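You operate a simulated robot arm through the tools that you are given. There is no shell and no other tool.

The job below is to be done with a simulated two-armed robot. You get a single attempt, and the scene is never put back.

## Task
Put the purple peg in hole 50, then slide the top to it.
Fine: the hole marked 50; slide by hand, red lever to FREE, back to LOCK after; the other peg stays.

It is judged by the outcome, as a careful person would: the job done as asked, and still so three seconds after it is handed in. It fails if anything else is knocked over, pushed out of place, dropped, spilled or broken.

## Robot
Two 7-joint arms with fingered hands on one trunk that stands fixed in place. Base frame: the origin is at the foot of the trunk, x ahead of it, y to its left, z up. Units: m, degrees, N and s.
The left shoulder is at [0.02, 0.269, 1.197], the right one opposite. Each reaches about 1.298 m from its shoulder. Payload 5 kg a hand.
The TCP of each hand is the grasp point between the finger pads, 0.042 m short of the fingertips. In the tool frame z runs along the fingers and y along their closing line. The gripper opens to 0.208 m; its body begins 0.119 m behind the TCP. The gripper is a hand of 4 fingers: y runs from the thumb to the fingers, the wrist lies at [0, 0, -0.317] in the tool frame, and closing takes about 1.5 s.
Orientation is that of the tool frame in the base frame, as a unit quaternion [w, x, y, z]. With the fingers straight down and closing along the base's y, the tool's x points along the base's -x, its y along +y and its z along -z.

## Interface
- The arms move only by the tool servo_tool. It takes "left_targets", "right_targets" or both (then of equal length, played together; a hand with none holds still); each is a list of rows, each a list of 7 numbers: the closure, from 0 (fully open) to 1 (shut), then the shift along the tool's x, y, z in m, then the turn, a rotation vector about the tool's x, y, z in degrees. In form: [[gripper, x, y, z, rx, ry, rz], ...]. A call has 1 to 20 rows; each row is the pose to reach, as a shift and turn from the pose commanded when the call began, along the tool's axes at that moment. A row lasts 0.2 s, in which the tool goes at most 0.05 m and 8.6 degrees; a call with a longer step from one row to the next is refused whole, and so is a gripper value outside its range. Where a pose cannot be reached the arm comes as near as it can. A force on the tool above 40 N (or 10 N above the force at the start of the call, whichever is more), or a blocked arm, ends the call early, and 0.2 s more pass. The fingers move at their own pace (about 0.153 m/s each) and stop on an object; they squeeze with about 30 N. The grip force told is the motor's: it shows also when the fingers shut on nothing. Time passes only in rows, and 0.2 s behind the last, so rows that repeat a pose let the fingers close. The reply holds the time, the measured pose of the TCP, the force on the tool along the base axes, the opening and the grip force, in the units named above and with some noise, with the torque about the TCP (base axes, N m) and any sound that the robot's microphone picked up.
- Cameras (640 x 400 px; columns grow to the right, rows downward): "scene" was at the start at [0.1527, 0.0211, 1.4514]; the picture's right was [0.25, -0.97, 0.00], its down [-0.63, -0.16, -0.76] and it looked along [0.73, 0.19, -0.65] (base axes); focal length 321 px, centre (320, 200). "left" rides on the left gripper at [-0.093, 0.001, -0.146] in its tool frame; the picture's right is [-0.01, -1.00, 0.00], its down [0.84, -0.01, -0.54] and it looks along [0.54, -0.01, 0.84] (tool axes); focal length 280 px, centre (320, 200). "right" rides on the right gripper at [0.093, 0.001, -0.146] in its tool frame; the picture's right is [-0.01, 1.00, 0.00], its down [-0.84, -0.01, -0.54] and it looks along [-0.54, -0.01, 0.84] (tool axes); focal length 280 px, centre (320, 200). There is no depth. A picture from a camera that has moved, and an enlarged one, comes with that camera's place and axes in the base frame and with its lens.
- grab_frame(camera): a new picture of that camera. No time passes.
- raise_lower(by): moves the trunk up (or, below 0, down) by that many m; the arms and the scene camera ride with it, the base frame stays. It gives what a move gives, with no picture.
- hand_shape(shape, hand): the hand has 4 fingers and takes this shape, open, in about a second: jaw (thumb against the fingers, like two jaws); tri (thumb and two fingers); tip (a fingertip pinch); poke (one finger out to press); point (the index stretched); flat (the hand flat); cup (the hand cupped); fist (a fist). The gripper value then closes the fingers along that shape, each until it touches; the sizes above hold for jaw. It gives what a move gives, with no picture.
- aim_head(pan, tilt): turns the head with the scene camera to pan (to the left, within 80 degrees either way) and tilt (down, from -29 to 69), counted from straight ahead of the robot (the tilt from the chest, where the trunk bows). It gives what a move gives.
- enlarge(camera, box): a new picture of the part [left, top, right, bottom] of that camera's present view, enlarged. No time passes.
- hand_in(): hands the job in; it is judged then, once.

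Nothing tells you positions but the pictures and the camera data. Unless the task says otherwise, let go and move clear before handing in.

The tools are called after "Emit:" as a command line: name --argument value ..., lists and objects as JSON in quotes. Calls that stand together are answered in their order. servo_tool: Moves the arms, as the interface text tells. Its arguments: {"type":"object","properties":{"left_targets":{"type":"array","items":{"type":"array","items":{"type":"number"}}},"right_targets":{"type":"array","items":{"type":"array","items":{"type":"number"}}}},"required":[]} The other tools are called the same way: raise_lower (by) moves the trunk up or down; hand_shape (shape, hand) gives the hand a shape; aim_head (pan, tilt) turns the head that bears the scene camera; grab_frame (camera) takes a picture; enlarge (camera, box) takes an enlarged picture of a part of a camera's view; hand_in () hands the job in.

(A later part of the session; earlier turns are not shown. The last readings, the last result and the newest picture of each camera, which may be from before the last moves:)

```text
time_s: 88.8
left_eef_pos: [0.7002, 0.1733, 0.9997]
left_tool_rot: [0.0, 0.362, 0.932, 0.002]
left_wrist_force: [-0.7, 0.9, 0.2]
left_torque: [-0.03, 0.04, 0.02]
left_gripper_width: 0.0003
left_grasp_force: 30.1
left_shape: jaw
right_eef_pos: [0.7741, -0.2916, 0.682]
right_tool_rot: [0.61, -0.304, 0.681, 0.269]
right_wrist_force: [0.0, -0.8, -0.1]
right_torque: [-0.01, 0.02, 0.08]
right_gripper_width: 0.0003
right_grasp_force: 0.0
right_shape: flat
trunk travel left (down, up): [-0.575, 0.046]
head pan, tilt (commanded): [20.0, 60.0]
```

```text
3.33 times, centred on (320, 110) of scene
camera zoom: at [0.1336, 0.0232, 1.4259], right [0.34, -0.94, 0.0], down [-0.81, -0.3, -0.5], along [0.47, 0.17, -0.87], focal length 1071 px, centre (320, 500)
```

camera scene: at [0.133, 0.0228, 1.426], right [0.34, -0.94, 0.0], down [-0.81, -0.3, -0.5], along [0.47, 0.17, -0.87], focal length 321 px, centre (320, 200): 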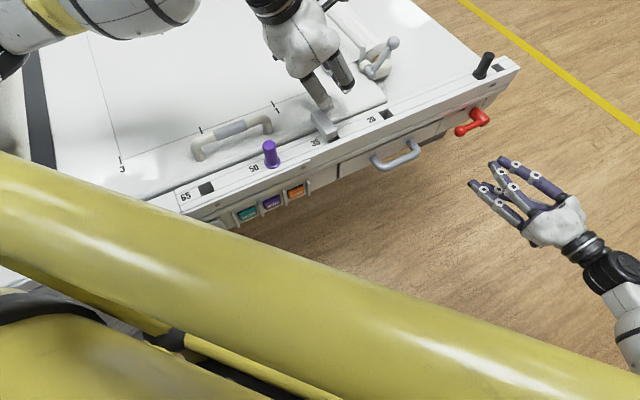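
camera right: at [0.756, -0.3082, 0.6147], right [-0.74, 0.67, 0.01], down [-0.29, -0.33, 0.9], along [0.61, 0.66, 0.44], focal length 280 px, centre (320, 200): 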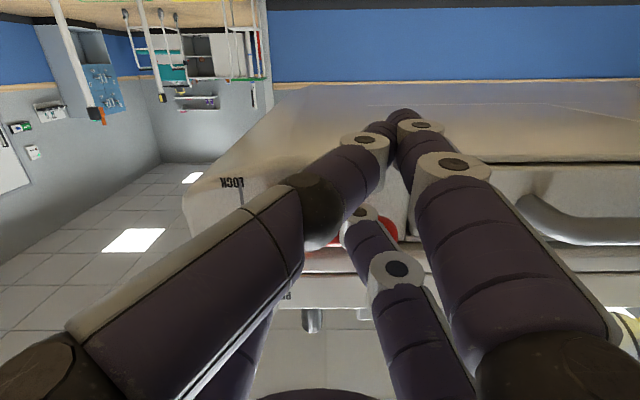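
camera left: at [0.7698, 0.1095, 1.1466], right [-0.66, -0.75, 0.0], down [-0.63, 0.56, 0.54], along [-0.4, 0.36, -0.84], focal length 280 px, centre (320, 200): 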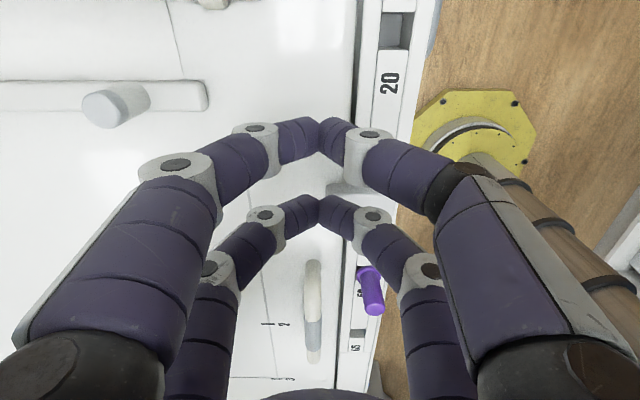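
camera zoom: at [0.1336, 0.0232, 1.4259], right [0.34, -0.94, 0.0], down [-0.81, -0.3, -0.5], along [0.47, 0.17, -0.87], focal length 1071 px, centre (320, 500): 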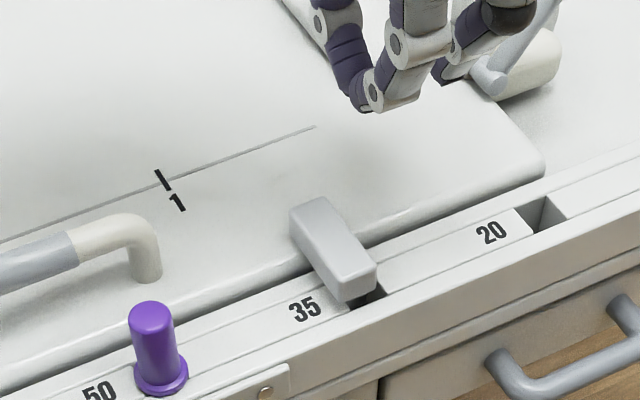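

Emit:
servo_tool --left_targets '[[1, 0, 0, 0.03, 0, 0, 0], [1, 0, 0, 0.055, 0, 0, 0], [1, 0, 0, 0.068, 0, 0, 0], [1, 0, 0, 0.073, 0, 0, 0], [1, 0, 0, 0.073, 0, 0, 0]]'

Emit:
enlarge --camera "scene" --box '[270, 60, 390, 160]'

```text
time_s: 90.0
left_eef_pos: [0.7001, 0.1733, 0.9255]
left_tool_rot: [0.002, 0.362, 0.932, 0.001]
left_wrist_force: [-0.2, 0.1, 0.7]
left_torque: [-0.01, -0.03, 0.01]
left_gripper_width: 0.0
left_grasp_force: 30.4
left_shape: jaw
right_eef_pos: [0.7741, -0.2927, 0.6806]
right_tool_rot: [0.611, -0.303, 0.68, 0.269]
right_wrist_force: [0.2, -0.4, -0.3]
right_torque: [-0.01, -0.01, 0.08]
right_gripper_width: 0.0
right_grasp_force: 0.1
right_shape: flat
trunk travel left (down, up): [-0.575, 0.046]
head pan, tilt (commanded): [20.0, 60.0]
```

```text
4.00 times, centred on (330, 110) of scene
camera zoom: at [0.1334, 0.0231, 1.4259], right [0.34, -0.94, 0.0], down [-0.81, -0.3, -0.5], along [0.47, 0.17, -0.87], focal length 1286 px, centre (280, 560)
```

zoom: 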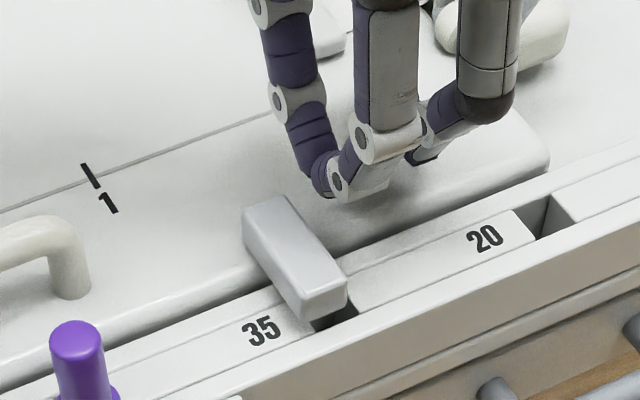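

Emit:
servo_tool --left_targets '[[1, 0.004, 0, 0.003, 0, 0, 0], [1, 0.012, -0.0001, 0.003, 0, 0, 0], [1, 0.02, -0.0002, 0.003, 0, 0, 0], [1, 0.028, -0.0002, 0.003, 0, 0, 0], [1, 0.036, -0.0003, 0.003, 0, 0, 0], [1, 0.044, -0.0004, 0.003, 0, 0, 0], [1, 0.052, -0.0004, 0.003, 0, 0, 0], [1, 0.06, -0.0005, 0.003, 0, 0, 0]]'

Emit:
enlarge --camera "scene" --box '[240, 60, 390, 170]'

```text
time_s: 91.8
left_eef_pos: [0.6555, 0.2134, 0.9234]
left_tool_rot: [0.001, 0.362, 0.932, 0.002]
left_wrist_force: [-0.4, 0.2, 0.3]
left_torque: [-0.04, -0.03, 0.01]
left_gripper_width: 0.0
left_grasp_force: 30.1
left_shape: jaw
right_eef_pos: [0.7738, -0.292, 0.6822]
right_tool_rot: [0.611, -0.303, 0.681, 0.268]
right_wrist_force: [-1.3, 0.2, 0.7]
right_torque: [-0.03, 0.06, -0.01]
right_gripper_width: 0.0
right_grasp_force: 0.1
right_shape: flat
trunk travel left (down, up): [-0.575, 0.046]
head pan, tilt (commanded): [20.0, 60.0]
```

```text
3.64 times, centred on (315, 115) of scene
camera zoom: at [0.1331, 0.0235, 1.4259], right [0.34, -0.94, 0.0], down [-0.81, -0.3, -0.5], along [0.47, 0.17, -0.87], focal length 1169 px, centre (338, 509)
```

zoom: 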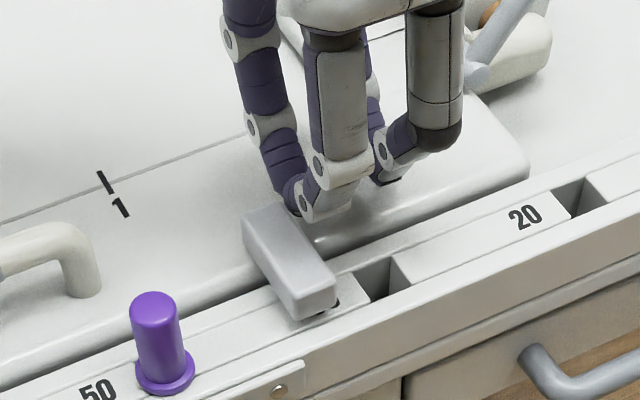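

Emit:
servo_tool --left_targets '[[1, 0.008, 0, 0, 0, 0, 0], [1, 0.016, -0.0001, 0, 0, 0, 0], [1, 0.024, -0.0002, 0, 0, 0, 0], [1, 0.032, -0.0002, 0, 0, 0, 0], [1, 0.04, -0.0003, 0, 0, 0, 0], [1, 0.046, -0.0004, 0, 0, 0, 0], [1, 0.046, -0.0004, 0, 0, 0, 0]]'

Emit:
enlarge --camera "scene" --box '[240, 80, 390, 190]'

```text
time_s: 93.3
left_eef_pos: [0.621, 0.2443, 0.9249]
left_tool_rot: [0.001, 0.362, 0.932, 0.002]
left_wrist_force: [0.0, -0.7, 0.5]
left_torque: [-0.01, 0.01, 0.01]
left_gripper_width: 0.0
left_grasp_force: 29.9
left_shape: jaw
right_eef_pos: [0.7745, -0.2915, 0.6813]
right_tool_rot: [0.611, -0.304, 0.68, 0.27]
right_wrist_force: [-0.1, -0.4, -0.2]
right_torque: [0.01, 0.04, 0.07]
right_gripper_width: 0.0
right_grasp_force: 0.1
right_shape: flat
trunk travel left (down, up): [-0.575, 0.046]
head pan, tilt (commanded): [20.0, 60.0]
```

```text
3.64 times, centred on (315, 135) of scene
camera zoom: at [0.1334, 0.0231, 1.4259], right [0.34, -0.94, 0.0], down [-0.81, -0.3, -0.5], along [0.47, 0.17, -0.87], focal length 1169 px, centre (338, 436)
```

zoom: 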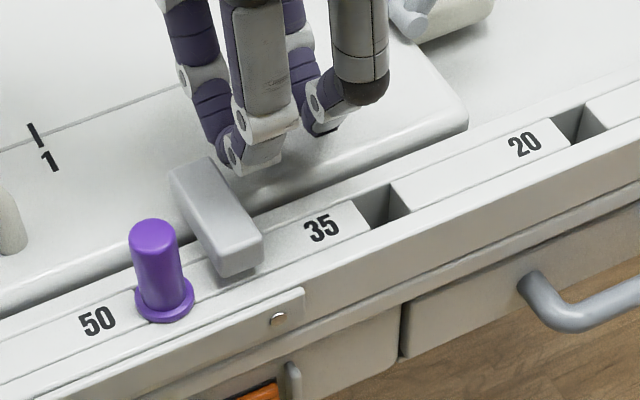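

Emit:
servo_tool --left_targets '[[1, 0.004, 0, 0, 0, 0, 0], [1, 0.008, 0, 0, 0, 0, 0], [1, 0.012, -0.0001, 0, 0, 0, 0], [1, 0.016, -0.0001, 0, 0, 0, 0], [1, 0.018, -0.0001, 0, 0, 0, 0], [1, 0.018, -0.0001, 0, 0, 0, 0]]'

Emit:
enlarge --camera "scene" --box '[240, 80, 360, 190]'

```text
time_s: 94.8
left_eef_pos: [0.6081, 0.2559, 0.923]
left_tool_rot: [0.001, 0.362, 0.932, 0.002]
left_wrist_force: [0.3, 0.3, -0.4]
left_torque: [-0.02, -0.04, -0.02]
left_gripper_width: 0.0
left_grasp_force: 29.9
left_shape: jaw
right_eef_pos: [0.7742, -0.2917, 0.6814]
right_tool_rot: [0.61, -0.304, 0.681, 0.269]
right_wrist_force: [0.1, -0.5, -0.1]
right_torque: [-0.03, -0.03, 0.08]
right_gripper_width: 0.0
right_grasp_force: 0.0
right_shape: flat
trunk travel left (down, up): [-0.575, 0.046]
head pan, tilt (commanded): [20.0, 60.0]
```

```text
3.64 times, centred on (300, 135) of scene
camera zoom: at [0.1335, 0.0231, 1.4258], right [0.34, -0.94, 0.0], down [-0.81, -0.3, -0.5], along [0.47, 0.17, -0.87], focal length 1169 px, centre (393, 436)
```

zoom: 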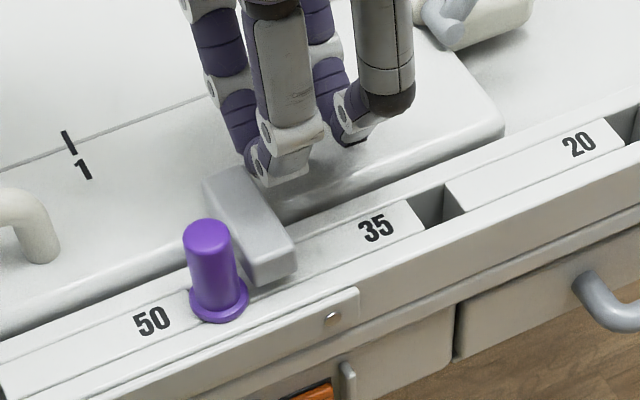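

Emit:
servo_tool --left_targets '[[1, 0.002, 0, 0, 0, 0, 0], [1, 0.004, 0, 0, 0, 0, 0], [1, 0.006, 0, 0, 0, 0, 0], [1, 0.008, 0, 0, 0, 0, 0], [1, 0.01, 0, 0, 0, 0, 0], [1, 0.01, 0, 0, 0, 0, 0]]'

Emit:
enlarge --camera "scene" --box '[260, 110, 340, 180]'

```text
time_s: 96.2
left_eef_pos: [0.6027, 0.2638, 0.9237]
left_tool_rot: [0.001, 0.363, 0.932, 0.002]
left_wrist_force: [1.8, -3.2, -0.5]
left_torque: [-0.14, -0.07, 0.11]
left_gripper_width: 0.0002
left_grasp_force: 29.9
left_shape: jaw
right_eef_pos: [0.7736, -0.2918, 0.6816]
right_tool_rot: [0.611, -0.303, 0.68, 0.269]
right_wrist_force: [0.5, -0.5, -0.7]
right_torque: [-0.01, 0.03, 0.1]
right_gripper_width: 0.0001
right_grasp_force: 0.1
right_shape: flat
trunk travel left (down, up): [-0.575, 0.046]
head pan, tilt (commanded): [20.0, 60.0]
```

```text
5.71 times, centred on (300, 145) of scene
camera zoom: at [0.1336, 0.023, 1.4258], right [0.34, -0.94, 0.0], down [-0.81, -0.3, -0.5], along [0.47, 0.17, -0.87], focal length 1836 px, centre (434, 514)
```

zoom: 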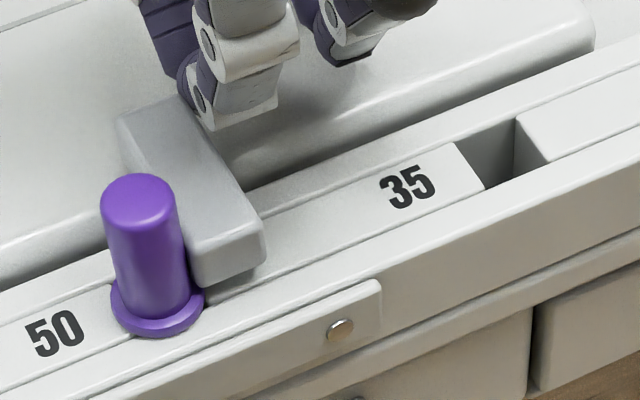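

Emit:
servo_tool --left_targets '[[1, 0.0015, 0, 0, 0, 0, 0], [1, 0.003, 0, 0, 0, 0, 0], [1, 0.004, 0, 0, 0, 0, 0], [1, 0.004, 0, 0, 0, 0, 0]]'

Emit:
enlarge --camera "scene" --box '[260, 110, 340, 180]'

```text
time_s: 97.2
left_eef_pos: [0.5987, 0.2653, 0.9238]
left_tool_rot: [0.001, 0.362, 0.932, 0.002]
left_wrist_force: [4.4, -4.0, 0.7]
left_torque: [-0.12, -0.14, 0.07]
left_gripper_width: 0.0001
left_grasp_force: 29.9
left_shape: jaw
right_eef_pos: [0.7746, -0.2909, 0.6811]
right_tool_rot: [0.611, -0.303, 0.68, 0.269]
right_wrist_force: [0.0, 0.0, -0.6]
right_torque: [0.01, 0.02, 0.09]
right_gripper_width: 0.0002
right_grasp_force: 0.1
right_shape: flat
trunk travel left (down, up): [-0.575, 0.046]
head pan, tilt (commanded): [20.0, 60.0]
```

```text
5.71 times, centred on (300, 145) of scene
camera zoom: at [0.1337, 0.0228, 1.4258], right [0.34, -0.94, 0.0], down [-0.81, -0.3, -0.5], along [0.47, 0.17, -0.87], focal length 1836 px, centre (434, 514)
```

zoom: 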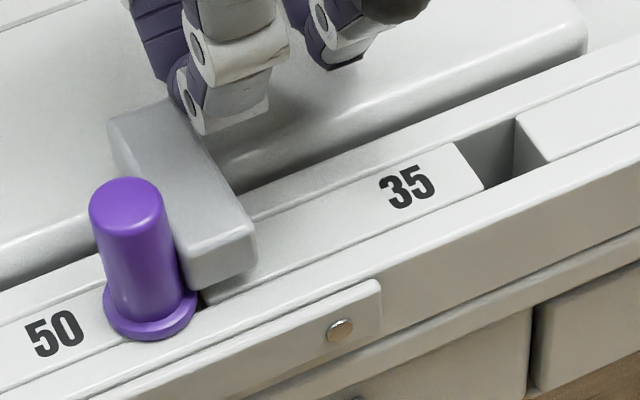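

Emit:
servo_tool --left_targets '[[1, 0.0015, 0, 0, 0, 0, 0], [1, 0.003, 0, 0, 0, 0, 0], [1, 0.003, 0, 0, 0, 0, 0]]'

Emit:
enlarge --camera "scene" --box '[260, 110, 340, 180]'

```text
time_s: 98.0
left_eef_pos: [0.5971, 0.2658, 0.9239]
left_tool_rot: [0.001, 0.364, 0.932, 0.001]
left_wrist_force: [17.5, -13.7, 2.6]
left_torque: [-0.4, -0.46, 0.18]
left_gripper_width: 0.0
left_grasp_force: 30.4
left_shape: jaw
right_eef_pos: [0.7743, -0.2937, 0.6816]
right_tool_rot: [0.61, -0.303, 0.681, 0.269]
right_wrist_force: [0.2, -0.7, -0.2]
right_torque: [-0.01, 0.02, 0.12]
right_gripper_width: 0.0001
right_grasp_force: 0.0
right_shape: flat
trunk travel left (down, up): [-0.575, 0.046]
head pan, tilt (commanded): [20.0, 60.0]
```

```text
5.71 times, centred on (300, 145) of scene
camera zoom: at [0.1344, 0.0222, 1.4258], right [0.34, -0.94, 0.0], down [-0.81, -0.3, -0.5], along [0.47, 0.17, -0.87], focal length 1836 px, centre (434, 514)
```

zoom: 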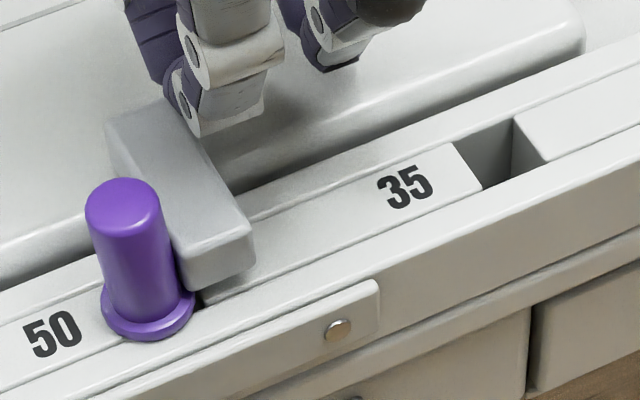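

The block is firmly against the purple peg in hole 50. I'll ease the push, keep the left hand lightly there, and bring the right hand over to turn the lever back to LOCK.

Emit:
servo_tool --left_targets '[[1, -0.001, 0, 0, 0, 0, 0], [1, -0.002, 0, 0, 0, 0, 0], [1, -0.002, 0, 0, 0, 0, 0]]' --right_targets '[[0, -0.0203, 0.0104, -0.0022, 0, 0, 0], [0, -0.0406, 0.0209, -0.0044, 0, 0, 0], [0, -0.0609, 0.0313, -0.0066, 0, 0, 0]]'

Emit:
aim_head --pan 0 --tilt 40

Emit:
enlarge --camera "scene" --box '[320, 170, 480, 290]'

Emit:
grab_frame --camera "right"

```text
time_s: 98.8
left_eef_pos: [0.598, 0.2646, 0.9242]
left_tool_rot: [-0.001, 0.362, 0.932, 0.003]
left_wrist_force: [9.3, -8.9, 3.7]
left_torque: [-0.14, -0.1, 0.15]
left_gripper_width: 0.0
left_grasp_force: 29.9
left_shape: jaw
right_eef_pos: [0.7504, -0.2716, 0.7429]
right_tool_rot: [0.609, -0.305, 0.68, 0.27]
right_wrist_force: [-0.4, 0.1, -0.2]
right_torque: [0.03, -0.04, 0.0]
right_gripper_width: 0.0
right_grasp_force: 0.1
right_shape: flat
trunk travel left (down, up): [-0.575, 0.046]
head pan, tilt (commanded): [20.0, 60.0]
```

```text
time_s: 99.6
left_eef_pos: [0.5987, 0.2657, 0.9238]
left_tool_rot: [0.001, 0.362, 0.932, 0.002]
left_wrist_force: [7.8, -7.5, 2.0]
left_torque: [-0.15, -0.11, 0.1]
left_gripper_width: 0.0
left_grasp_force: 29.7
left_shape: jaw
right_eef_pos: [0.7508, -0.2728, 0.743]
right_tool_rot: [0.61, -0.303, 0.68, 0.27]
right_wrist_force: [0.9, 0.3, 0.3]
right_torque: [-0.04, -0.01, -0.1]
right_gripper_width: 0.0
right_grasp_force: 0.0
right_shape: flat
trunk travel left (down, up): [-0.575, 0.046]
head pan, tilt (commanded): [0.0, 40.0]
```

```text
3.33 times, centred on (400, 230) of scene
camera zoom: at [0.1561, -0.0001, 1.4525], right [0.0, -1.0, 0.0], down [-0.64, 0.0, -0.77], along [0.77, 0.0, -0.64], focal length 1071 px, centre (53, 100)
```

zoom: 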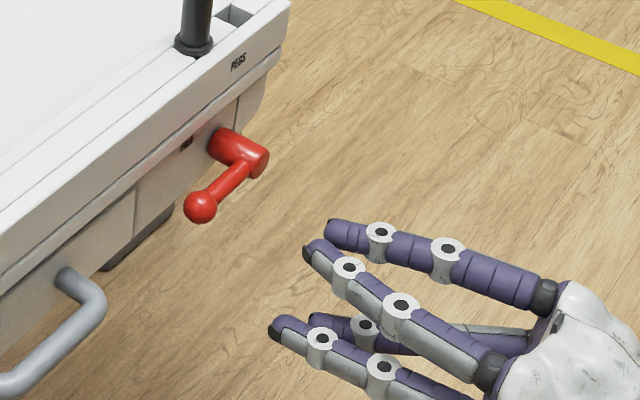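

```text
taken
camera right: at [0.6451, -0.3861, 0.6658], right [-0.74, 0.67, 0.01], down [-0.29, -0.33, 0.9], along [0.61, 0.66, 0.44], focal length 280 px, centre (320, 200)
```

right: 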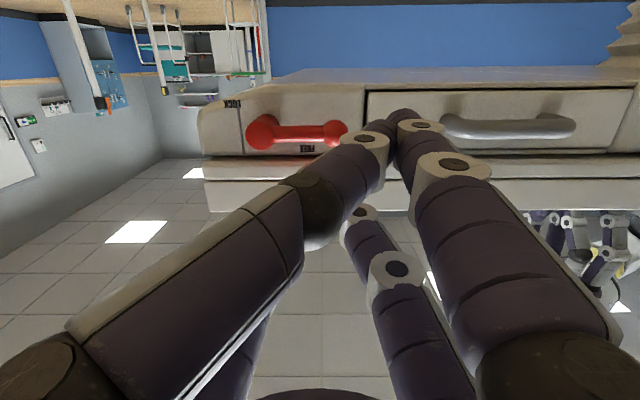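

Emit:
servo_tool --right_targets '[[0, -0.0035, 0, 0.032, 0, 0, 0], [0, -0.007, 0, 0.064, 0, 0, 0], [0, -0.0105, 0, 0.096, 0, 0, 0], [0, -0.0105, 0, 0.096, 0, 0, 0]]'

Emit:
enlarge --camera "scene" --box '[320, 170, 480, 290]'

Emit:
grab_frame --camera "right"

```text
time_s: 100.6
left_eef_pos: [0.598, 0.2652, 0.9227]
left_tool_rot: [0.001, 0.363, 0.932, 0.002]
left_wrist_force: [6.1, -6.8, 3.5]
left_torque: [-0.18, 0.01, 0.15]
left_gripper_width: 0.0002
left_grasp_force: 30.1
left_shape: jaw
right_eef_pos: [0.8179, -0.1999, 0.7416]
right_tool_rot: [0.61, -0.303, 0.681, 0.268]
right_wrist_force: [0.5, 0.0, 0.4]
right_torque: [0.0, -0.01, -0.05]
right_gripper_width: 0.0001
right_grasp_force: 0.1
right_shape: flat
trunk travel left (down, up): [-0.575, 0.046]
head pan, tilt (commanded): [0.0, 40.0]
```

```text
3.33 times, centred on (400, 230) of scene
camera zoom: at [0.1565, 0.0003, 1.4525], right [0.0, -1.0, 0.0], down [-0.64, 0.0, -0.77], along [0.77, 0.0, -0.64], focal length 1071 px, centre (53, 100)
```

zoom: 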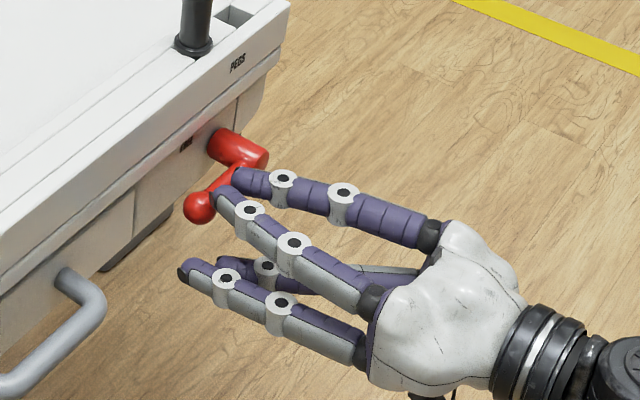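

```text
taken
camera right: at [0.7116, -0.3141, 0.6653], right [-0.74, 0.67, 0.01], down [-0.29, -0.33, 0.9], along [0.61, 0.66, 0.44], focal length 280 px, centre (320, 200)
```

right: 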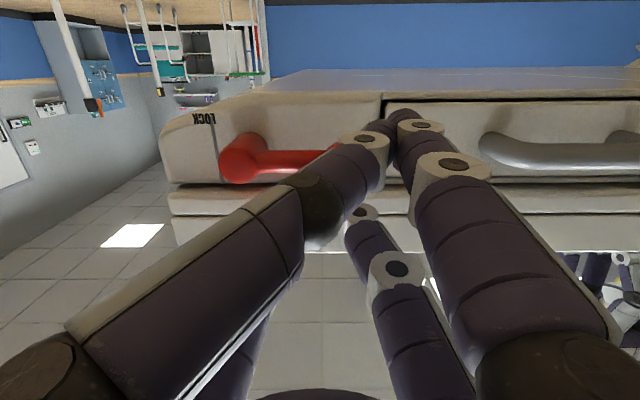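

Emit:
servo_tool --right_targets '[[0, -0.0012, 0, 0.011, 0, 0, 0], [0, -0.0024, 0, 0.022, 0, 0, 0], [0, -0.0035, 0, 0.032, 0, 0, 0], [0, -0.0035, 0, 0.032, 0, 0, 0]]'

Emit:
enlarge --camera "scene" --box '[340, 180, 440, 260]'

Emit:
grab_frame --camera "right"

```text
time_s: 101.6
left_eef_pos: [0.598, 0.2653, 0.9231]
left_tool_rot: [0.0, 0.362, 0.932, 0.001]
left_wrist_force: [6.8, -5.9, 1.0]
left_torque: [-0.19, -0.11, 0.13]
left_gripper_width: 0.0001
left_grasp_force: 29.9
left_shape: jaw
right_eef_pos: [0.8384, -0.1752, 0.7428]
right_tool_rot: [0.61, -0.303, 0.681, 0.269]
right_wrist_force: [-0.1, -0.2, 0.4]
right_torque: [-0.02, -0.01, -0.11]
right_gripper_width: 0.0
right_grasp_force: 0.1
right_shape: flat
trunk travel left (down, up): [-0.575, 0.046]
head pan, tilt (commanded): [0.0, 40.0]
```

```text
5.00 times, centred on (390, 220) of scene
camera zoom: at [0.1563, 0.0, 1.4525], right [0.0, -1.0, 0.0], down [-0.64, 0.0, -0.77], along [0.77, 0.0, -0.64], focal length 1607 px, centre (-30, 100)
```

zoom: 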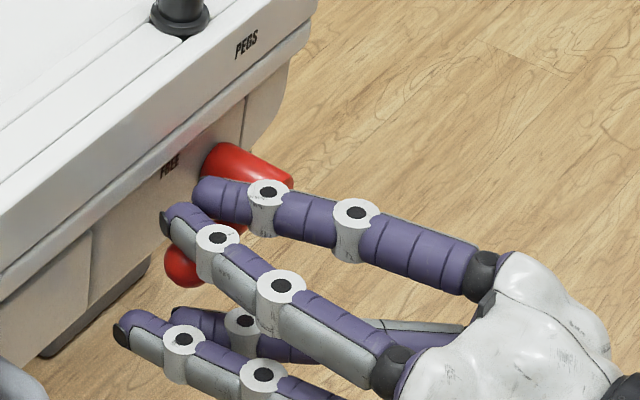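

```text
taken
camera right: at [0.7329, -0.2893, 0.6659], right [-0.74, 0.67, 0.01], down [-0.29, -0.33, 0.9], along [0.61, 0.66, 0.44], focal length 280 px, centre (320, 200)
```

right: 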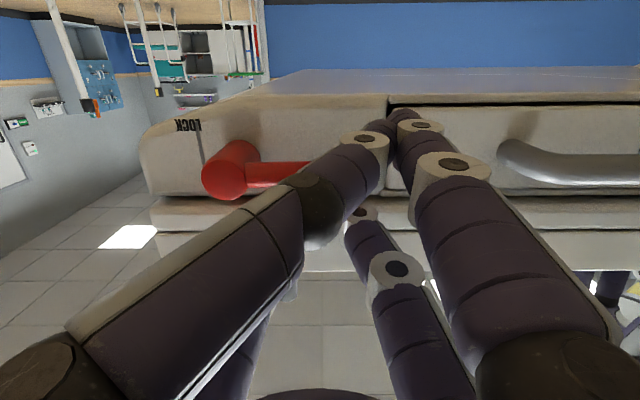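

Emit:
servo_tool --right_targets '[[0, 0.009, 0.0005, 0.001, 0, 0, 0], [0, 0.0179, 0.001, 0.0019, 0, 0, 0], [0, 0.0266, 0.0022, 0.0029, 0, 0, 0], [0, 0.0352, 0.0035, 0.0038, 0, 0, 0], [0, 0.0439, 0.0024, 0.0047, 0, 0, 0], [0, 0.0526, 0.0013, 0.0057, 0, 0, 0], [0, 0.0608, -0.002, 0.0066, 0, 0, 0], [0, 0.069, -0.0053, 0.0075, 0, 0, 0]]'

Emit:
enlarge --camera "scene" --box '[340, 180, 440, 260]'

Emit:
grab_frame --camera "right"

```text
time_s: 103.4
left_eef_pos: [0.5986, 0.2655, 0.9234]
left_tool_rot: [0.0, 0.363, 0.932, 0.001]
left_wrist_force: [7.5, -5.9, 1.1]
left_torque: [-0.14, -0.2, 0.1]
left_gripper_width: 0.0
left_grasp_force: 30.3
left_shape: jaw
right_eef_pos: [0.8412, -0.18, 0.6712]
right_tool_rot: [0.61, -0.303, 0.681, 0.269]
right_wrist_force: [-0.6, -0.3, 0.3]
right_torque: [0.0, -0.02, -0.01]
right_gripper_width: 0.0002
right_grasp_force: 0.1
right_shape: flat
trunk travel left (down, up): [-0.575, 0.046]
head pan, tilt (commanded): [0.0, 40.0]
```

```text
5.00 times, centred on (390, 220) of scene
camera zoom: at [0.1562, -0.0001, 1.4525], right [0.0, -1.0, 0.0], down [-0.64, 0.0, -0.77], along [0.77, 0.0, -0.64], focal length 1607 px, centre (-30, 100)
```

zoom: 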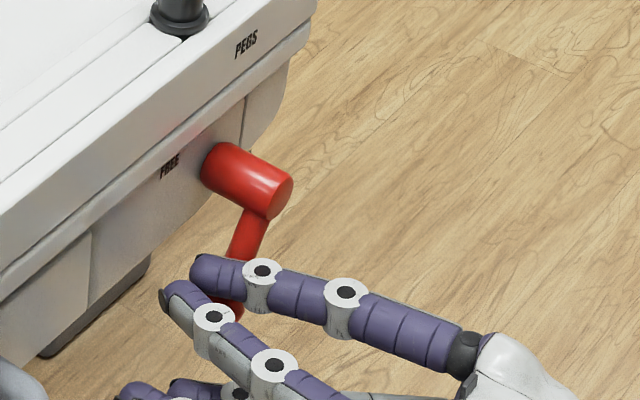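

```text
taken
camera right: at [0.7351, -0.2945, 0.5951], right [-0.74, 0.67, 0.01], down [-0.29, -0.33, 0.9], along [0.61, 0.66, 0.44], focal length 280 px, centre (320, 200)
```

right: 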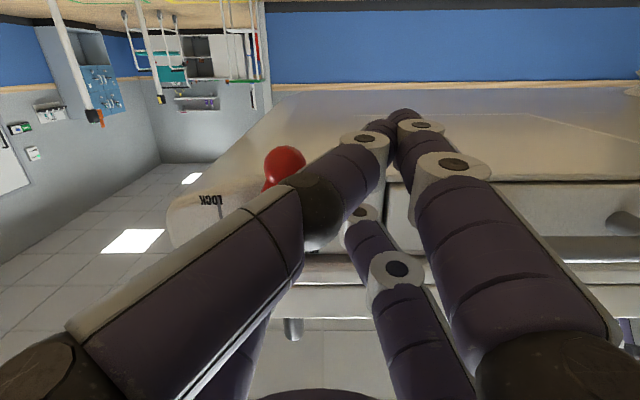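

Emit:
servo_tool --right_targets '[[0, 0.007, -0.0053, 0.0008, 0, 0, 0], [0, 0.0139, -0.0106, 0.0015, 0, 0, 0], [0, 0.0195, -0.0175, 0.0021, 0, 0, 0], [0, 0.0247, -0.0245, 0.0027, 0, 0, 0], [0, 0.0285, -0.0325, 0.0031, 0, 0, 0], [0, 0.0315, -0.0407, 0.0034, 0, 0, 0], [0, 0.0325, -0.046, 0.0036, 0, 0, 0]]'

Emit:
enlarge --camera "scene" --box '[340, 180, 440, 260]'

Emit:
grab_frame --camera "right"

```text
time_s: 105.0
left_eef_pos: [0.5982, 0.2651, 0.9256]
left_tool_rot: [0.001, 0.363, 0.932, 0.001]
left_wrist_force: [13.5, -9.7, -3.1]
left_torque: [-0.34, -0.51, 0.06]
left_gripper_width: 0.0
left_grasp_force: 30.1
left_shape: jaw
right_eef_pos: [0.8739, -0.2084, 0.6421]
right_tool_rot: [0.611, -0.305, 0.679, 0.271]
right_wrist_force: [-18.3, 10.0, 20.2]
right_torque: [0.17, -0.89, 0.28]
right_gripper_width: 0.0
right_grasp_force: 0.0
right_shape: flat
trunk travel left (down, up): [-0.575, 0.046]
head pan, tilt (commanded): [0.0, 40.0]
```

```text
5.00 times, centred on (390, 220) of scene
camera zoom: at [0.1548, 0.0005, 1.4528], right [0.0, -1.0, 0.0], down [-0.64, 0.0, -0.77], along [0.77, 0.0, -0.64], focal length 1607 px, centre (-30, 100)
```

zoom: 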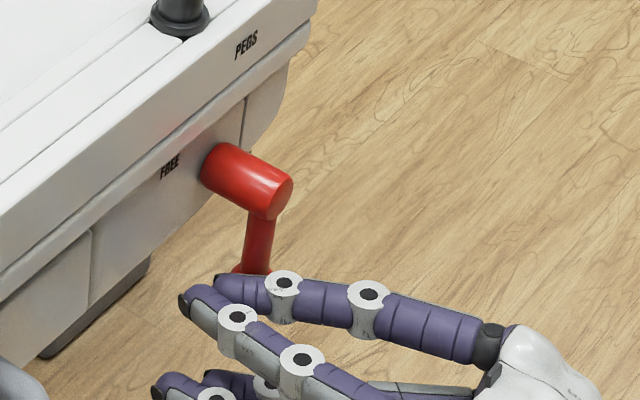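

```text
taken
camera right: at [0.7693, -0.3233, 0.565], right [-0.74, 0.67, 0.01], down [-0.29, -0.34, 0.9], along [0.6, 0.66, 0.44], focal length 280 px, centre (320, 200)
```

right: 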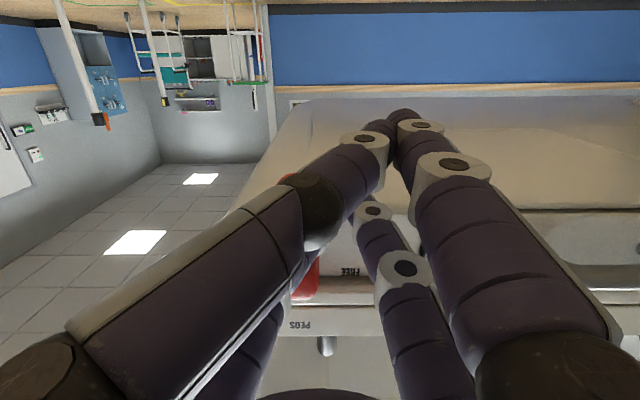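

Emit:
servo_tool --right_targets '[[0, -0.003, 0.008, 0, 0, 0, 0], [0, -0.005, 0.015, -0.005, 0, 0, 0], [0, -0.005, 0.015, -0.04, 0, 0, 0], [0, -0.005, 0.015, -0.08, 0, 0, 0], [0, -0.005, 0.015, -0.12, 0, 0, 0]]'

Emit:
enlarge --camera "scene" --box '[340, 180, 440, 260]'

Emit:
grab_frame --camera "right"

```text
time_s: 106.2
left_eef_pos: [0.5986, 0.2655, 0.9238]
left_tool_rot: [0.0, 0.362, 0.932, 0.001]
left_wrist_force: [7.4, -8.6, 2.5]
left_torque: [-0.24, -0.03, 0.19]
left_gripper_width: 0.0
left_grasp_force: 29.2
left_shape: jaw
right_eef_pos: [0.7859, -0.2864, 0.6571]
right_tool_rot: [0.611, -0.303, 0.68, 0.269]
right_wrist_force: [1.0, 1.0, -0.3]
right_torque: [-0.06, 0.0, -0.14]
right_gripper_width: 0.0001
right_grasp_force: 0.1
right_shape: flat
trunk travel left (down, up): [-0.575, 0.046]
head pan, tilt (commanded): [0.0, 40.0]
```

```text
5.00 times, centred on (390, 220) of scene
camera zoom: at [0.1565, 0.0002, 1.4526], right [0.0, -1.0, 0.0], down [-0.64, 0.0, -0.77], along [0.77, 0.0, -0.64], focal length 1607 px, centre (-30, 100)
```

zoom: 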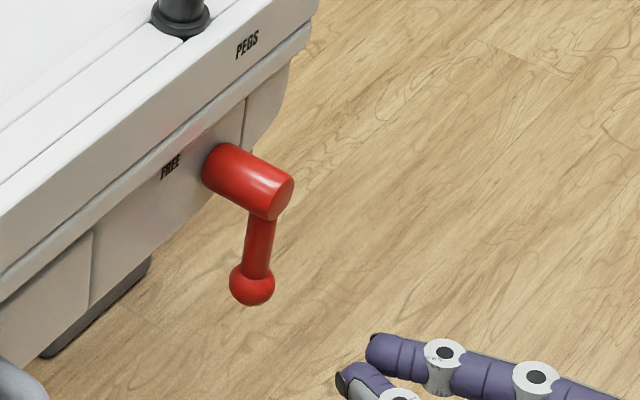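

```text
taken
camera right: at [0.6797, -0.4003, 0.5808], right [-0.74, 0.67, 0.01], down [-0.29, -0.33, 0.9], along [0.61, 0.66, 0.44], focal length 280 px, centre (320, 200)
```

right: 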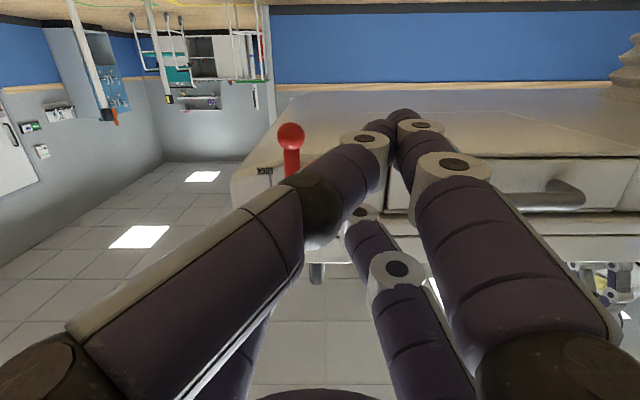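

The lever is back down at LOCK. Now I withdraw the left hand from the block, lift it clear, and check that the top stays against the peg.

Emit:
servo_tool --left_targets '[[1, -0.006, 0, 0, 0, 0, 0], [1, -0.016, 0, 0, 0, 0, 0], [1, -0.02, 0, -0.03, 0, 0, 0], [1, -0.02, 0, -0.07, 0, 0, 0], [1, -0.02, 0, -0.11, 0, 0, 0], [1, -0.02, 0, -0.15, 0, 0, 0], [1, -0.02, 0, -0.19, 0, 0, 0]]'

Emit:
aim_head --pan 25 --tilt 50

Emit:
grab_frame --camera "scene"

Emit:
enlarge --camera "scene" --box '[240, 140, 360, 230]'

```text
time_s: 107.8
left_eef_pos: [0.6127, 0.2517, 1.1148]
left_tool_rot: [0.0, 0.363, 0.932, 0.001]
left_wrist_force: [0.5, -0.1, 0.5]
left_torque: [0.05, -0.07, -0.02]
left_gripper_width: 0.0002
left_grasp_force: 30.1
left_shape: jaw
right_eef_pos: [0.7846, -0.2879, 0.6575]
right_tool_rot: [0.611, -0.303, 0.68, 0.269]
right_wrist_force: [-0.8, 1.5, -0.2]
right_torque: [-0.02, -0.02, -0.12]
right_gripper_width: 0.0
right_grasp_force: 0.2
right_shape: flat
trunk travel left (down, up): [-0.575, 0.046]
head pan, tilt (commanded): [0.0, 40.0]
```

```text
time_s: 108.7
left_eef_pos: [0.6113, 0.252, 1.1125]
left_tool_rot: [0.001, 0.362, 0.932, 0.001]
left_wrist_force: [-0.2, 0.4, -1.0]
left_torque: [-0.01, -0.02, 0.0]
left_gripper_width: 0.0
left_grasp_force: 29.8
left_shape: jaw
right_eef_pos: [0.7844, -0.2858, 0.6587]
right_tool_rot: [0.61, -0.304, 0.68, 0.27]
right_wrist_force: [-1.1, -0.4, -0.2]
right_torque: [0.01, 0.01, 0.09]
right_gripper_width: 0.0
right_grasp_force: 0.0
right_shape: flat
trunk travel left (down, up): [-0.575, 0.046]
head pan, tilt (commanded): [25.0, 50.0]
```

```text
taken
camera scene: at [0.1407, 0.0328, 1.4384], right [0.42, -0.91, 0.0], down [-0.69, -0.32, -0.64], along [0.58, 0.27, -0.77], focal length 321 px, centre (320, 200)
```

scene: 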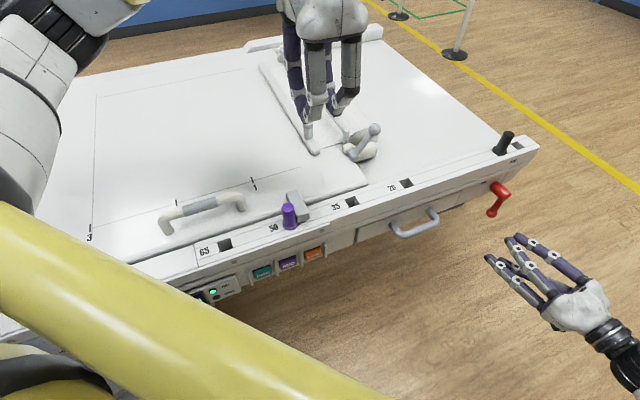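

```text
4.44 times, centred on (300, 185) of scene
camera zoom: at [0.1407, 0.0328, 1.4384], right [0.42, -0.91, 0.0], down [-0.69, -0.32, -0.64], along [0.58, 0.27, -0.77], focal length 1428 px, centre (409, 267)
```

zoom: 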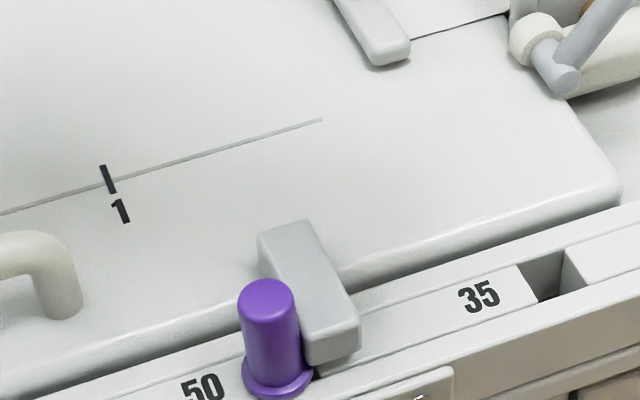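

Emit:
enlarge --camera "scene" --box '[265, 180, 329, 235]'

Emit:
grab_frame --camera "left"

Emit:
enlarge --camera "scene" --box '[460, 110, 550, 230]'

```text
7.27 times, centred on (297, 208) of scene
camera zoom: at [0.1407, 0.0328, 1.4384], right [0.42, -0.91, 0.0], down [-0.69, -0.32, -0.64], along [0.58, 0.27, -0.77], focal length 2337 px, centre (487, 146)
```

zoom: 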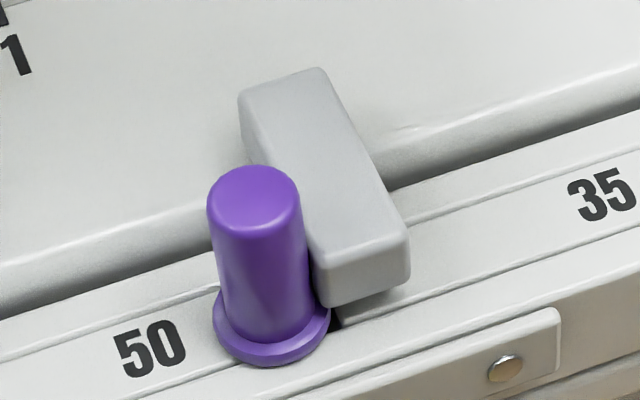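

```text
taken
camera left: at [0.6813, 0.1882, 1.2601], right [-0.67, -0.75, 0.0], down [-0.63, 0.56, 0.54], along [-0.4, 0.36, -0.84], focal length 280 px, centre (320, 200)
```

left: 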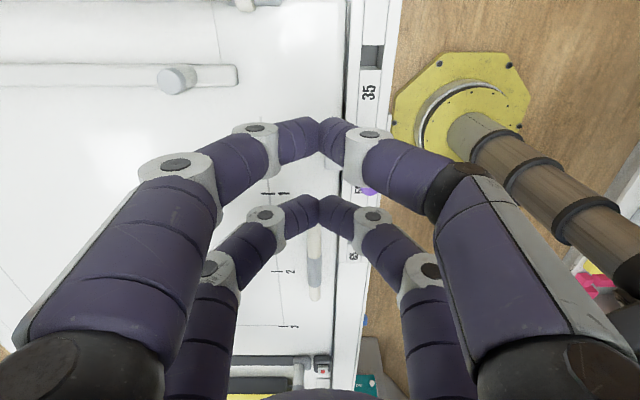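

```text
3.33 times, centred on (505, 170) of scene
camera zoom: at [0.1407, 0.0328, 1.4384], right [0.42, -0.91, 0.0], down [-0.69, -0.32, -0.64], along [0.58, 0.27, -0.77], focal length 1071 px, centre (-297, 300)
```

zoom: 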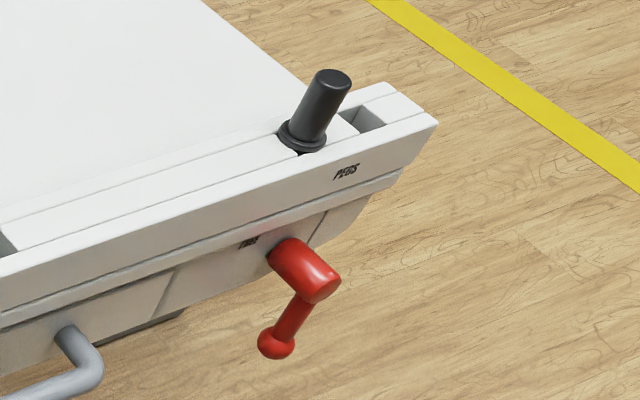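

Emit:
enlarge --camera "scene" --box '[180, 270, 250, 310]'

Emit:
aim_head --pan 45 --tilt 50

Emit:
grab_frame --camera "scene"

```text
9.14 times, centred on (215, 290) of scene
camera zoom: at [0.1407, 0.0328, 1.4384], right [0.42, -0.91, 0.0], down [-0.69, -0.32, -0.64], along [0.58, 0.27, -0.77], focal length 2938 px, centre (1280, -623)
```

zoom: 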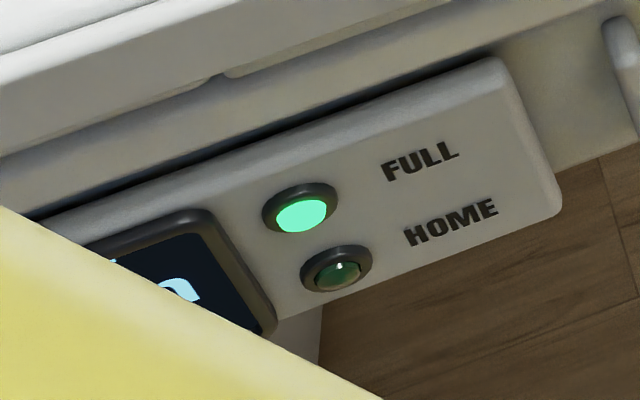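

```text
time_s: 109.5
left_eef_pos: [0.6107, 0.2525, 1.1137]
left_tool_rot: [0.0, 0.363, 0.932, 0.001]
left_wrist_force: [-0.2, 0.0, 0.0]
left_torque: [0.01, 0.0, 0.01]
left_gripper_width: 0.0
left_grasp_force: 29.6
left_shape: jaw
right_eef_pos: [0.7847, -0.2862, 0.6568]
right_tool_rot: [0.61, -0.304, 0.68, 0.27]
right_wrist_force: [-0.1, 1.3, -0.1]
right_torque: [0.0, 0.0, -0.12]
right_gripper_width: 0.0
right_grasp_force: 0.1
right_shape: flat
trunk travel left (down, up): [-0.575, 0.046]
head pan, tilt (commanded): [45.0, 50.0]
```

```text
taken
camera scene: at [0.1253, 0.0547, 1.4384], right [0.71, -0.71, 0.0], down [-0.54, -0.54, -0.64], along [0.45, 0.45, -0.77], focal length 321 px, centre (320, 200)
```

scene: 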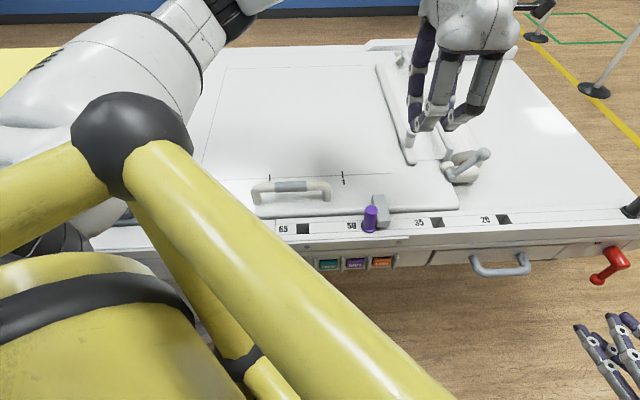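

Emit:
aim_head --pan 5 --tilt 50

Emit:
grab_frame --camera "scene"

Emit:
aim_head --pan 70 --tilt 50

Emit:
grab_frame --camera "scene"

```text
time_s: 110.6
left_eef_pos: [0.612, 0.2509, 1.1147]
left_tool_rot: [0.0, 0.362, 0.932, 0.002]
left_wrist_force: [-0.1, -0.3, -0.2]
left_torque: [-0.02, 0.06, 0.02]
left_gripper_width: 0.0
left_grasp_force: 29.8
left_shape: jaw
right_eef_pos: [0.7846, -0.2858, 0.6573]
right_tool_rot: [0.61, -0.304, 0.68, 0.27]
right_wrist_force: [0.0, -1.6, 0.7]
right_torque: [-0.01, 0.0, 0.08]
right_gripper_width: 0.0002
right_grasp_force: 0.0
right_shape: flat
trunk travel left (down, up): [-0.575, 0.046]
head pan, tilt (commanded): [5.0, 50.0]
```

```text
taken
camera scene: at [0.1476, 0.0071, 1.4384], right [0.09, -1.0, 0.0], down [-0.76, -0.07, -0.64], along [0.64, 0.06, -0.77], focal length 321 px, centre (320, 200)
```

scene: 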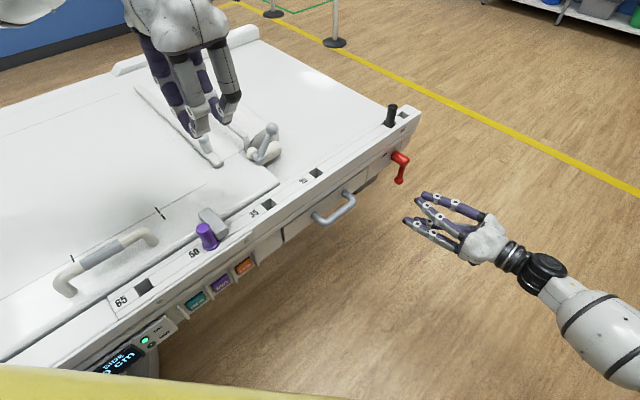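

```text
time_s: 111.9
left_eef_pos: [0.611, 0.2511, 1.114]
left_tool_rot: [0.002, 0.362, 0.932, 0.001]
left_wrist_force: [-0.8, -0.3, -0.2]
left_torque: [0.01, 0.01, 0.05]
left_gripper_width: 0.0
left_grasp_force: 30.7
left_shape: jaw
right_eef_pos: [0.7845, -0.2849, 0.6573]
right_tool_rot: [0.61, -0.304, 0.68, 0.27]
right_wrist_force: [0.6, -0.7, 0.4]
right_torque: [0.04, -0.02, 0.04]
right_gripper_width: 0.0
right_grasp_force: 0.1
right_shape: flat
trunk travel left (down, up): [-0.575, 0.046]
head pan, tilt (commanded): [70.0, 50.0]
```

```text
taken
camera scene: at [0.0973, 0.0726, 1.4384], right [0.94, -0.34, 0.0], down [-0.26, -0.72, -0.64], along [0.22, 0.6, -0.77], focal length 321 px, centre (320, 200)
```

scene: 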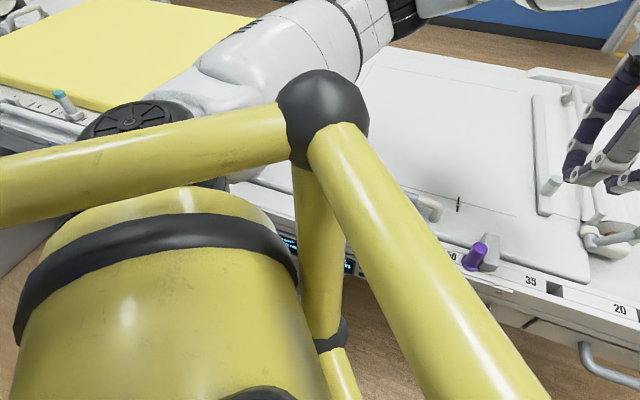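

Emit:
aim_head --pan 0 --tilt 52

Emit:
grab_frame --camera "scene"

Emit:
enlarge --camera "scene" --box '[60, 290, 200, 380]'

```text
time_s: 113.3
left_eef_pos: [0.6122, 0.2518, 1.1129]
left_tool_rot: [0.0, 0.362, 0.932, 0.002]
left_wrist_force: [1.0, -0.1, 0.4]
left_torque: [0.0, 0.01, -0.02]
left_gripper_width: 0.0
left_grasp_force: 30.3
left_shape: jaw
right_eef_pos: [0.7853, -0.2862, 0.6565]
right_tool_rot: [0.611, -0.304, 0.68, 0.27]
right_wrist_force: [0.4, 1.7, 0.2]
right_torque: [0.01, 0.03, -0.05]
right_gripper_width: 0.0
right_grasp_force: 0.0
right_shape: flat
trunk travel left (down, up): [-0.575, 0.046]
head pan, tilt (commanded): [0.0, 52.0]
```

```text
taken
camera scene: at [0.146, 0.0004, 1.4358], right [0.0, -1.0, 0.0], down [-0.79, 0.0, -0.62], along [0.62, 0.0, -0.79], focal length 321 px, centre (320, 200)
```

scene: 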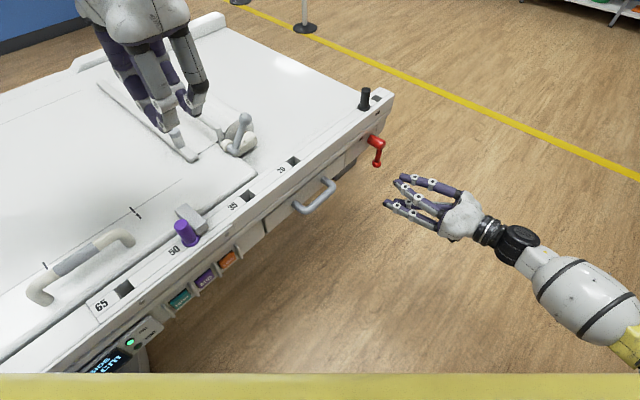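

```text
4.44 times, centred on (130, 335) of scene
camera zoom: at [0.146, 0.0004, 1.4358], right [0.0, -1.0, 0.0], down [-0.79, 0.0, -0.62], along [0.62, 0.0, -0.79], focal length 1428 px, centre (1164, -400)
```

zoom: 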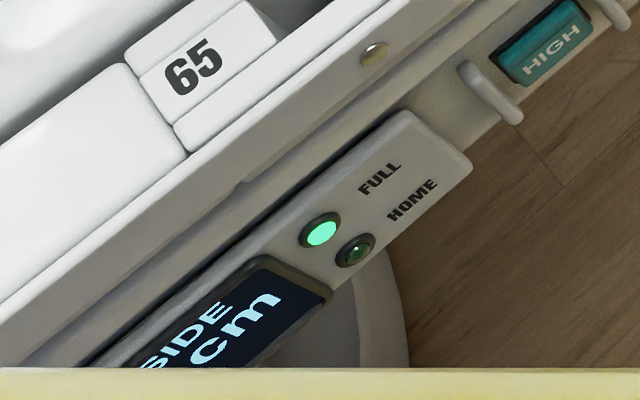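

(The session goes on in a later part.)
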